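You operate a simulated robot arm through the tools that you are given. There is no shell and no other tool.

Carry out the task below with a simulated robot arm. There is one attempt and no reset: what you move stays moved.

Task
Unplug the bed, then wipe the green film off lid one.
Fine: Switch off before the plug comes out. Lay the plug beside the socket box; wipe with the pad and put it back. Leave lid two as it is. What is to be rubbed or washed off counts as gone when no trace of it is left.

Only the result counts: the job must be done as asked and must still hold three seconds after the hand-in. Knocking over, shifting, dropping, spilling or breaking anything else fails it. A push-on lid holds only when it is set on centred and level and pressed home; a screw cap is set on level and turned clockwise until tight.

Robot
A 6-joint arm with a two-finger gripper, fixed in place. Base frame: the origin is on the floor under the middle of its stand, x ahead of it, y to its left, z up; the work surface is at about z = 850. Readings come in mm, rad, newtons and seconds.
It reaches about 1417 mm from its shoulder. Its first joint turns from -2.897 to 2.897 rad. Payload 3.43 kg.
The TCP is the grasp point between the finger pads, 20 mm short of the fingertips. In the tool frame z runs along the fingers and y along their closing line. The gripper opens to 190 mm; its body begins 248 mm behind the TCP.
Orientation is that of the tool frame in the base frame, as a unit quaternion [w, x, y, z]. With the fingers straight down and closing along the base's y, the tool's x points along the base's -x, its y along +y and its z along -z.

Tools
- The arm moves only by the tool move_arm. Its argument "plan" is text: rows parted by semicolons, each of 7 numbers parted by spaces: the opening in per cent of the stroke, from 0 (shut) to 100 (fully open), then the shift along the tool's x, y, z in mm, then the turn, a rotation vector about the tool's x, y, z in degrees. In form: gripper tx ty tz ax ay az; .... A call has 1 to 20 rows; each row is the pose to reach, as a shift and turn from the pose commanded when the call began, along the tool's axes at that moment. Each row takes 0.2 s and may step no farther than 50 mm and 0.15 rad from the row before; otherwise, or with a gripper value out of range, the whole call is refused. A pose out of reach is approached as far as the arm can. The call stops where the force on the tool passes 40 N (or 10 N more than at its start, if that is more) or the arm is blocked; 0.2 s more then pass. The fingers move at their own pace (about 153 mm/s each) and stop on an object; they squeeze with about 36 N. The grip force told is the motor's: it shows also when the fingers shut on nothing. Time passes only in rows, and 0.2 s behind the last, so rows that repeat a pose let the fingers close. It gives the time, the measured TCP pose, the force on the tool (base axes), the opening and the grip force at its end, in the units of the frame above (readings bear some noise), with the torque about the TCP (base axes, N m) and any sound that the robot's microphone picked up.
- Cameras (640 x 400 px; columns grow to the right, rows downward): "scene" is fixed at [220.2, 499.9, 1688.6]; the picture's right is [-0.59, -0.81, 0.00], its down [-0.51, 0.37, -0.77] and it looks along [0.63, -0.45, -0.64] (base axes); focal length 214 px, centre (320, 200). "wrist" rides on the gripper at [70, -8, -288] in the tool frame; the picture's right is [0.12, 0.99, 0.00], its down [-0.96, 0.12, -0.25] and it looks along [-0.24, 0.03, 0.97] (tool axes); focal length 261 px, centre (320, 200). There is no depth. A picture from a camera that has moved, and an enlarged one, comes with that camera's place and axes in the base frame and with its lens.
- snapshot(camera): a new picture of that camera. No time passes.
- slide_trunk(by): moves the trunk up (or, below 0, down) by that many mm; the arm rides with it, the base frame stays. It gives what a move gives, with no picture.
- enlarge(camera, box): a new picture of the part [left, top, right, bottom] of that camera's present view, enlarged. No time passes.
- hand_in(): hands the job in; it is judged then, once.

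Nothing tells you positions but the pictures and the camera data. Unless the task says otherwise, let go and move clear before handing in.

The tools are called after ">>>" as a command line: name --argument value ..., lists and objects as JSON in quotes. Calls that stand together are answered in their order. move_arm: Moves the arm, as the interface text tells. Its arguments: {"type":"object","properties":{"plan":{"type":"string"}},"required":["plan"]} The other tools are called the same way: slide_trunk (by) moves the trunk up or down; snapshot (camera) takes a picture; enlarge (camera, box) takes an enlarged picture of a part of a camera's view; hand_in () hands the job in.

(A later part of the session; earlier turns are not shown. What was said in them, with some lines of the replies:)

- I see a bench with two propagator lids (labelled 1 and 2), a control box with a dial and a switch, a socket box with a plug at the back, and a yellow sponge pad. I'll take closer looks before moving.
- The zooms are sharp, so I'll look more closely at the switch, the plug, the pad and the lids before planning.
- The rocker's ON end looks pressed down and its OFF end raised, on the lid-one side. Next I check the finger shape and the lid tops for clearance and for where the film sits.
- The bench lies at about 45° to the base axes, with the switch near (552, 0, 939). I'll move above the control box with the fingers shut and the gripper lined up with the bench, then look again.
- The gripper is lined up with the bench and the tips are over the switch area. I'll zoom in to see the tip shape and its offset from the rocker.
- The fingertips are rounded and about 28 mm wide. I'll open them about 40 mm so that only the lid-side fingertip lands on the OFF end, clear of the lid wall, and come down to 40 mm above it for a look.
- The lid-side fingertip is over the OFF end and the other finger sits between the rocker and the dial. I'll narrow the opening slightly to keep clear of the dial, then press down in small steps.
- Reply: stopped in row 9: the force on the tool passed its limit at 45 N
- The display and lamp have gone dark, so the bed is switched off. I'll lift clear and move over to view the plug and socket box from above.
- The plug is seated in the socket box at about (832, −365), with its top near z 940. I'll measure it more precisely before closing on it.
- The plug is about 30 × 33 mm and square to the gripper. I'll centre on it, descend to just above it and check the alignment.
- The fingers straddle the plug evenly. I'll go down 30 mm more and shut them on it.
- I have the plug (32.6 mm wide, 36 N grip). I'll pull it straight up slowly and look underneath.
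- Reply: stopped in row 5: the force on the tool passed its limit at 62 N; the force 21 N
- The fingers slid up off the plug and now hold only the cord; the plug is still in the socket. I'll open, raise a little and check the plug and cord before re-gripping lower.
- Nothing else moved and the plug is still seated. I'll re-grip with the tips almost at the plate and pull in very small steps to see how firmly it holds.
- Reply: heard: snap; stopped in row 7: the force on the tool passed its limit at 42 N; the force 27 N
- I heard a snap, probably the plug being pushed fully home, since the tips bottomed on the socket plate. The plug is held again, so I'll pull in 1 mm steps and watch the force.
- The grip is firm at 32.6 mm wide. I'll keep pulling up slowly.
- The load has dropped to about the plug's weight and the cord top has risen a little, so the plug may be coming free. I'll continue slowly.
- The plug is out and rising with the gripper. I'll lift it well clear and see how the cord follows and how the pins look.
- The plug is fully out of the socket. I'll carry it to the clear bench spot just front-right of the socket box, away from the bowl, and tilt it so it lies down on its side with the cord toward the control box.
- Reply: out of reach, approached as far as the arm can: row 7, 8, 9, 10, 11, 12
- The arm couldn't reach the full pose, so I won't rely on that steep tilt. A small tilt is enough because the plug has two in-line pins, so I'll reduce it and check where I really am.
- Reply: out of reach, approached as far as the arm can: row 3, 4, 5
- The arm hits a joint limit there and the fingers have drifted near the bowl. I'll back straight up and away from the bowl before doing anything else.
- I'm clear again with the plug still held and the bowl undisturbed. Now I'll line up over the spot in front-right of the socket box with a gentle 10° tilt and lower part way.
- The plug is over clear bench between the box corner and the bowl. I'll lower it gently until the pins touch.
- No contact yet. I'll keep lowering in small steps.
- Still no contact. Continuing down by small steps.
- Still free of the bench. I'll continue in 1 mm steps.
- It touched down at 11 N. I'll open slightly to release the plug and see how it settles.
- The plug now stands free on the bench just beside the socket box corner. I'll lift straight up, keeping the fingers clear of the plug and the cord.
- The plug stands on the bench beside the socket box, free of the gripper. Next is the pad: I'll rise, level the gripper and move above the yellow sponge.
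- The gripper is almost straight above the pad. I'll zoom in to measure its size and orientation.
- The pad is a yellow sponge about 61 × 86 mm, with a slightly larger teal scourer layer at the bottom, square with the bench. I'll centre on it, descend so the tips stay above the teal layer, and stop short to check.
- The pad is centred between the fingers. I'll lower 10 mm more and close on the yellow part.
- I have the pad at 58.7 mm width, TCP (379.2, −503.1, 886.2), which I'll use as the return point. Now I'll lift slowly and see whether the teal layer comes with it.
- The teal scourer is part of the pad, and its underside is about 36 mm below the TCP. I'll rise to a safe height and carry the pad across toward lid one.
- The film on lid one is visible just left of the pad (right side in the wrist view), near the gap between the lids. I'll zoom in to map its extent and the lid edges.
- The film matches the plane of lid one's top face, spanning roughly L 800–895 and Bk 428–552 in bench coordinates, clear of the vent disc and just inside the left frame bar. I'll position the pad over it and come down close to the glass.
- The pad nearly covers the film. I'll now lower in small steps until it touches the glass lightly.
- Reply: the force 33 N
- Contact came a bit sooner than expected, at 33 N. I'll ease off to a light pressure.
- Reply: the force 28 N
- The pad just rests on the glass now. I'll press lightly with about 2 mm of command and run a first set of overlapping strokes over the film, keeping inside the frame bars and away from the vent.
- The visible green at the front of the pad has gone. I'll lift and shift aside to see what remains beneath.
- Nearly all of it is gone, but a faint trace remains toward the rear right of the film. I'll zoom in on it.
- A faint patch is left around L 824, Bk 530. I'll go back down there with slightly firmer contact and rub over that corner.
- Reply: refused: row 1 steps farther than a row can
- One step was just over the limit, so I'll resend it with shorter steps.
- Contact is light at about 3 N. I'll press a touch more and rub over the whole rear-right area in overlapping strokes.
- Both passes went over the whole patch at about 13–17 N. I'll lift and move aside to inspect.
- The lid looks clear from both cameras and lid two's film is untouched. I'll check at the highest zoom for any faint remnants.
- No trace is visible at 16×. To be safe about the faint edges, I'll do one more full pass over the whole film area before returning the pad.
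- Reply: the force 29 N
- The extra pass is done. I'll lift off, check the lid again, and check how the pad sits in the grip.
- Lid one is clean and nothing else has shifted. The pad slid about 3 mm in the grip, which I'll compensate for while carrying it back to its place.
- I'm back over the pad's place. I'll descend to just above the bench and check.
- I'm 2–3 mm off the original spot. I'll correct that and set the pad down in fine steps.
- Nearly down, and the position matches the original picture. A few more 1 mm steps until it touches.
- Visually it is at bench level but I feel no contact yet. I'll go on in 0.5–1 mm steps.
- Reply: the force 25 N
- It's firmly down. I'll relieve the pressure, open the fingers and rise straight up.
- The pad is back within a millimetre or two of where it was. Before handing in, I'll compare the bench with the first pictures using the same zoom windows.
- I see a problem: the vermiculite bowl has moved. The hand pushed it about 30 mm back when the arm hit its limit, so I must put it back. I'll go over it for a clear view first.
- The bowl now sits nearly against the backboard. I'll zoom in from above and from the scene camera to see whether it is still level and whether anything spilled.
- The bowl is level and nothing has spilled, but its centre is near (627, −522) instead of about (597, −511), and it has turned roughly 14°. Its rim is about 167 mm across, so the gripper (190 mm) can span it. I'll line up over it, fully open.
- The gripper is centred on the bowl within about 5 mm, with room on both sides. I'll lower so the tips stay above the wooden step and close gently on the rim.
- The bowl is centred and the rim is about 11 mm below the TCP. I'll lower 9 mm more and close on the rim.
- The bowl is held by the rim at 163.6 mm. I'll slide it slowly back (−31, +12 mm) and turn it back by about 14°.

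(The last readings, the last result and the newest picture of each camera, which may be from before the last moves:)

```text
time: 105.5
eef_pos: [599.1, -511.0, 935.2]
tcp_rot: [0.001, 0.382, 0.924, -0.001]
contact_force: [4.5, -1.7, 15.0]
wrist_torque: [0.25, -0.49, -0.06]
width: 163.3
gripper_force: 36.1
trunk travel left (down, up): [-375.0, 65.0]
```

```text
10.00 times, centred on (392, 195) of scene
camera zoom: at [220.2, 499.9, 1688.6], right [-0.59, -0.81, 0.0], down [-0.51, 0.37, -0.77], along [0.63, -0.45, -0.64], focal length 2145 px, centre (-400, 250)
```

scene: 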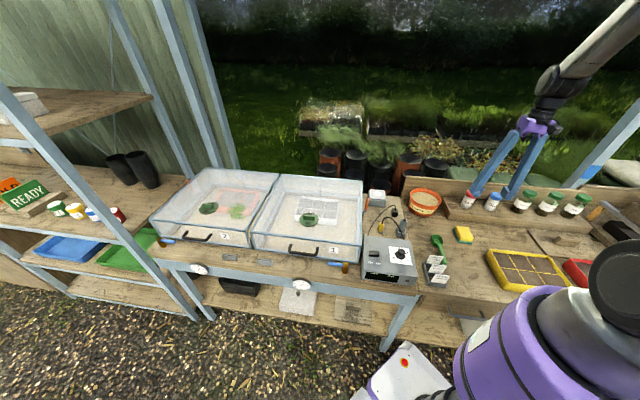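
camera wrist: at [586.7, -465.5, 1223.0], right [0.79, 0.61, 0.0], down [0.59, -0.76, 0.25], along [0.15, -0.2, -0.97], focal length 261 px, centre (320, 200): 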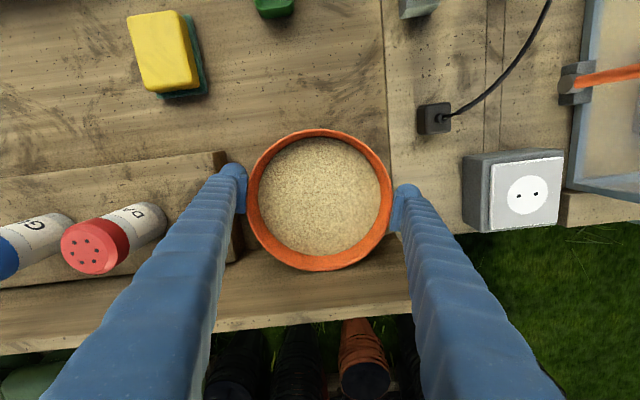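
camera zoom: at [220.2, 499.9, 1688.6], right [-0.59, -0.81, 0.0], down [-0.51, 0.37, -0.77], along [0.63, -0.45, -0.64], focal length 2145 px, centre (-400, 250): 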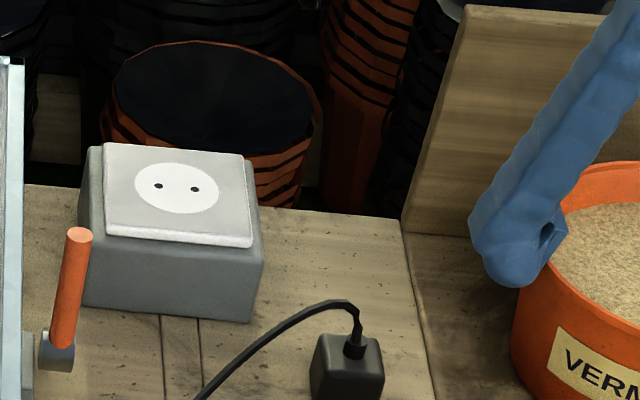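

The bowl's outline is back at its original place within a couple of millimetres. The label is still turned about 8°, so I'll rotate a bit more and compare.

>>> move_arm --plan "80 0 0 0 0 0 -2; 80 0 0 0 0 0 -4; 80 0 0 0 0 0 -6; 80 0 0 0 0 0 -8; 80 0 0 0 0 0 -8"

>>> enlarge --camera "scene" --box '[340, 170, 480, 300]'

>>> enlarge --camera "scene" --box '[360, 175, 424, 215]'

>>> enlarge --camera "scene" --box '[350, 200, 430, 290]'

```text
time: 106.7
eef_pos: [597.5, -511.4, 935.6]
tcp_rot: [0.001, 0.317, 0.948, -0.001]
contact_force: [-3.8, 1.3, 16.3]
wrist_torque: [-0.09, -0.02, -0.16]
width: 163.1
gripper_force: 36.6
trunk travel left (down, up): [-375.0, 65.0]
```

```text
3.08 times, centred on (410, 235) of scene
camera zoom: at [220.2, 499.9, 1688.6], right [-0.59, -0.81, 0.0], down [-0.51, 0.37, -0.77], along [0.63, -0.45, -0.64], focal length 660 px, centre (43, 92)
```

zoom: 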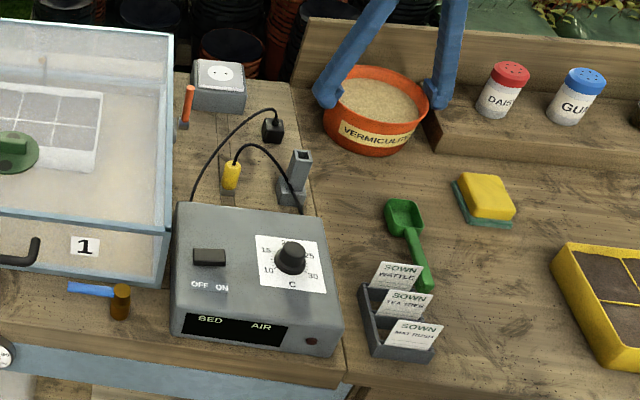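

```text
10.00 times, centred on (392, 195) of scene
camera zoom: at [220.2, 499.9, 1688.6], right [-0.59, -0.81, 0.0], down [-0.51, 0.37, -0.77], along [0.63, -0.45, -0.64], focal length 2145 px, centre (-400, 250)
```

zoom: 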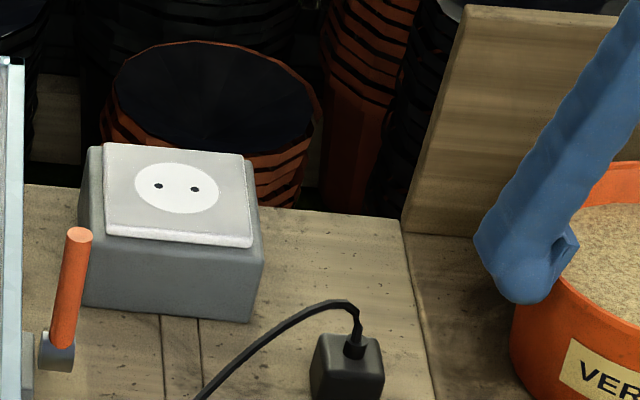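

```text
4.44 times, centred on (390, 245) of scene
camera zoom: at [220.2, 499.9, 1688.6], right [-0.59, -0.81, 0.0], down [-0.51, 0.37, -0.77], along [0.63, -0.45, -0.64], focal length 953 px, centre (9, 0)
```

zoom: 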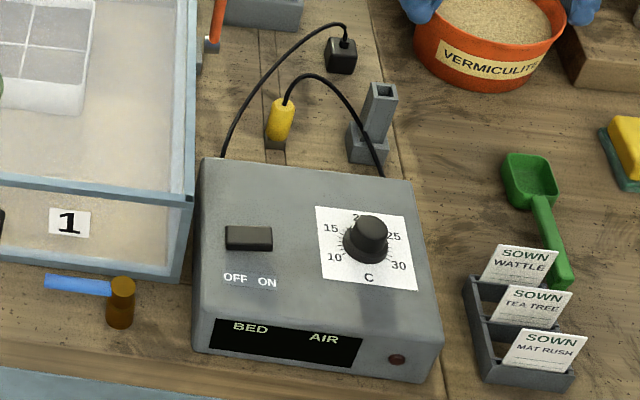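

The label and outline now match the first picture closely. I'll open the fingers and rise straight up, then compare without the gripper in the way.

>>> move_arm --plan "86 0 0 0 0 0 0; 92 0 0 0 0 0 0; 100 0 0 0 0 0 0; 100 0 0 0 0 0 0; 100 0 0 -15 0 0 0; 100 0 0 -40 0 0 0; 100 0 0 -80 0 0 0; 100 0 0 -125 0 0 0; 100 0 0 -170 0 0 0; 100 0 0 -215 0 0 0; 100 0 0 -215 0 0 0"

>>> enlarge --camera "scene" --box '[340, 170, 480, 300]'

>>> enlarge --camera "scene" --box '[360, 175, 424, 215]'

>>> snapshot --camera "wrist"

```text
time: 109.1
eef_pos: [600.0, -508.8, 1152.2]
tcp_rot: [-0.001, 0.317, 0.948, -0.002]
contact_force: [-0.2, 0.7, 0.0]
wrist_torque: [0.04, 0.06, 0.01]
width: 190.1
gripper_force: 0.1
trunk travel left (down, up): [-375.0, 65.0]
```

```text
3.08 times, centred on (410, 235) of scene
camera zoom: at [220.2, 499.9, 1688.6], right [-0.59, -0.81, 0.0], down [-0.51, 0.37, -0.77], along [0.63, -0.45, -0.64], focal length 660 px, centre (43, 92)
```

zoom: 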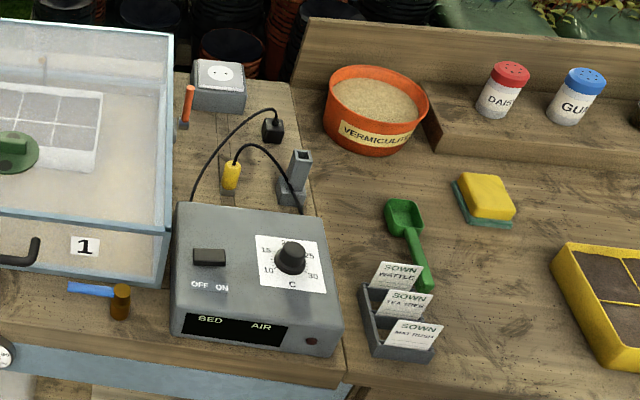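

```text
10.00 times, centred on (392, 195) of scene
camera zoom: at [220.2, 499.9, 1688.6], right [-0.59, -0.81, 0.0], down [-0.51, 0.37, -0.77], along [0.63, -0.45, -0.64], focal length 2145 px, centre (-400, 250)
```

zoom: 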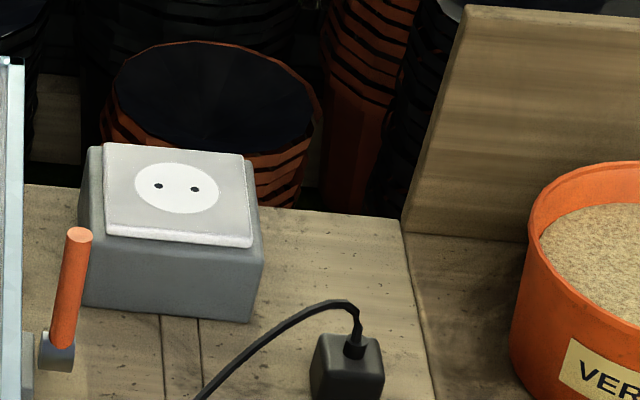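

```text
taken
camera wrist: at [539.7, -471.6, 1439.9], right [0.5, 0.86, 0.0], down [0.84, -0.49, 0.25], along [0.21, -0.13, -0.97], focal length 261 px, centre (320, 200)
```

wrist: 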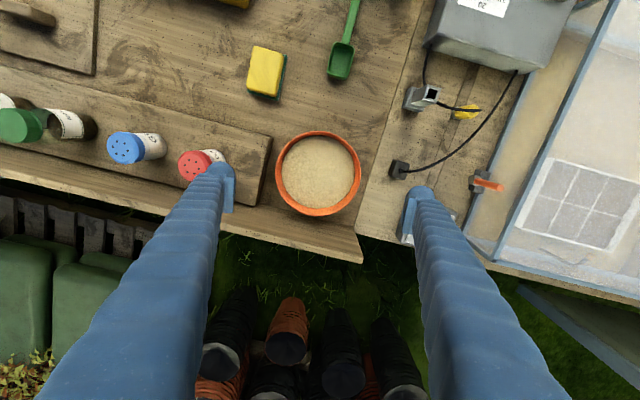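

The bowl is back in place, level and full. The plug stands free beside the socket box, the switch is off, and the pad is in its place. I'll take one last close look at lid one and the bench before handing in.

>>> enlarge --camera "scene" --box '[250, 185, 330, 240]'

>>> enlarge --camera "scene" --box '[395, 170, 459, 225]'

>>> snapshot --camera "scene"

```text
7.27 times, centred on (290, 212) of scene
camera zoom: at [220.2, 499.9, 1688.6], right [-0.59, -0.81, 0.0], down [-0.51, 0.37, -0.77], along [0.63, -0.45, -0.64], focal length 1560 px, centre (538, 109)
```

zoom: 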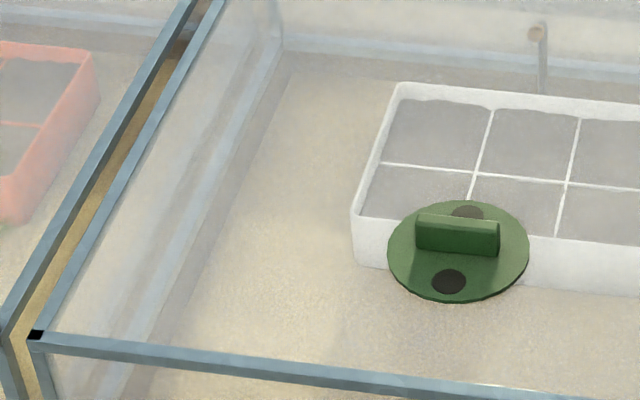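

```text
7.27 times, centred on (427, 198) of scene
camera zoom: at [220.2, 499.9, 1688.6], right [-0.59, -0.81, 0.0], down [-0.51, 0.37, -0.77], along [0.63, -0.45, -0.64], focal length 1560 px, centre (-458, 218)
```

zoom: 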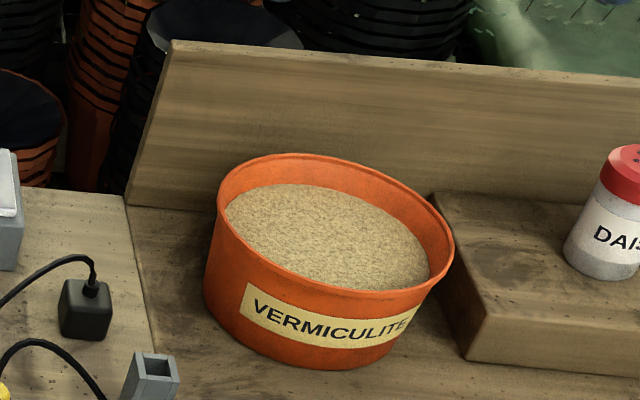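

```text
taken
```

scene: 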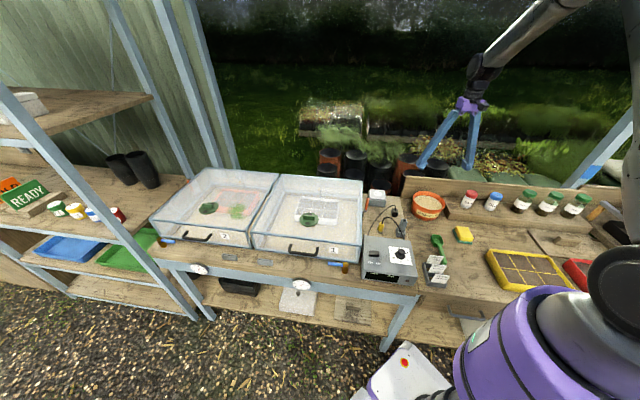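

Everything matches the start except the intended changes:
- **Bed:** the switch is off and the plug is out, standing beside the socket box.
- **Lids:** lid one is clear at full zoom and lid two is untouched.
- **Pad:** it is back in its place.
- **Bowl:** it is back where it was, at about (600, −511).

The gripper is open and clear, so I'm handing in.

>>> hand_in

```text
The job is handed in.
```

I've handed in the job: the bed is unplugged and lid one looks clean. I did knock the vermiculite bowl along the way and had to put it back.

- **Bed:** I switched it off first; the display and lamp went dark. The plug is out and on the bench by the front-right corner of the socket box. It is standing upright on its base, not lying on its side.
- **Plug removal:** the first pull slipped off the plug and closed on the cord. On the second try I heard a snap, then the plug came out cleanly. I saw no damage to the plug, cord or socket.
- **Lid one:** the green film is wiped off, and no trace showed at up to 16× zoom. Lid two is as it was.
- **Pad:** it is back within a millimetre or two of where it started.
- **Vermiculite bowl:** while I was setting the plug down, the arm hit a joint limit and pushed the bowl about 30 mm. I slid it back to within a few millimetres and a few degrees of its original spot. It is level, and I saw nothing spilled.

I saw nothing else out of place compared with the first pictures, and the gripper is open and clear.
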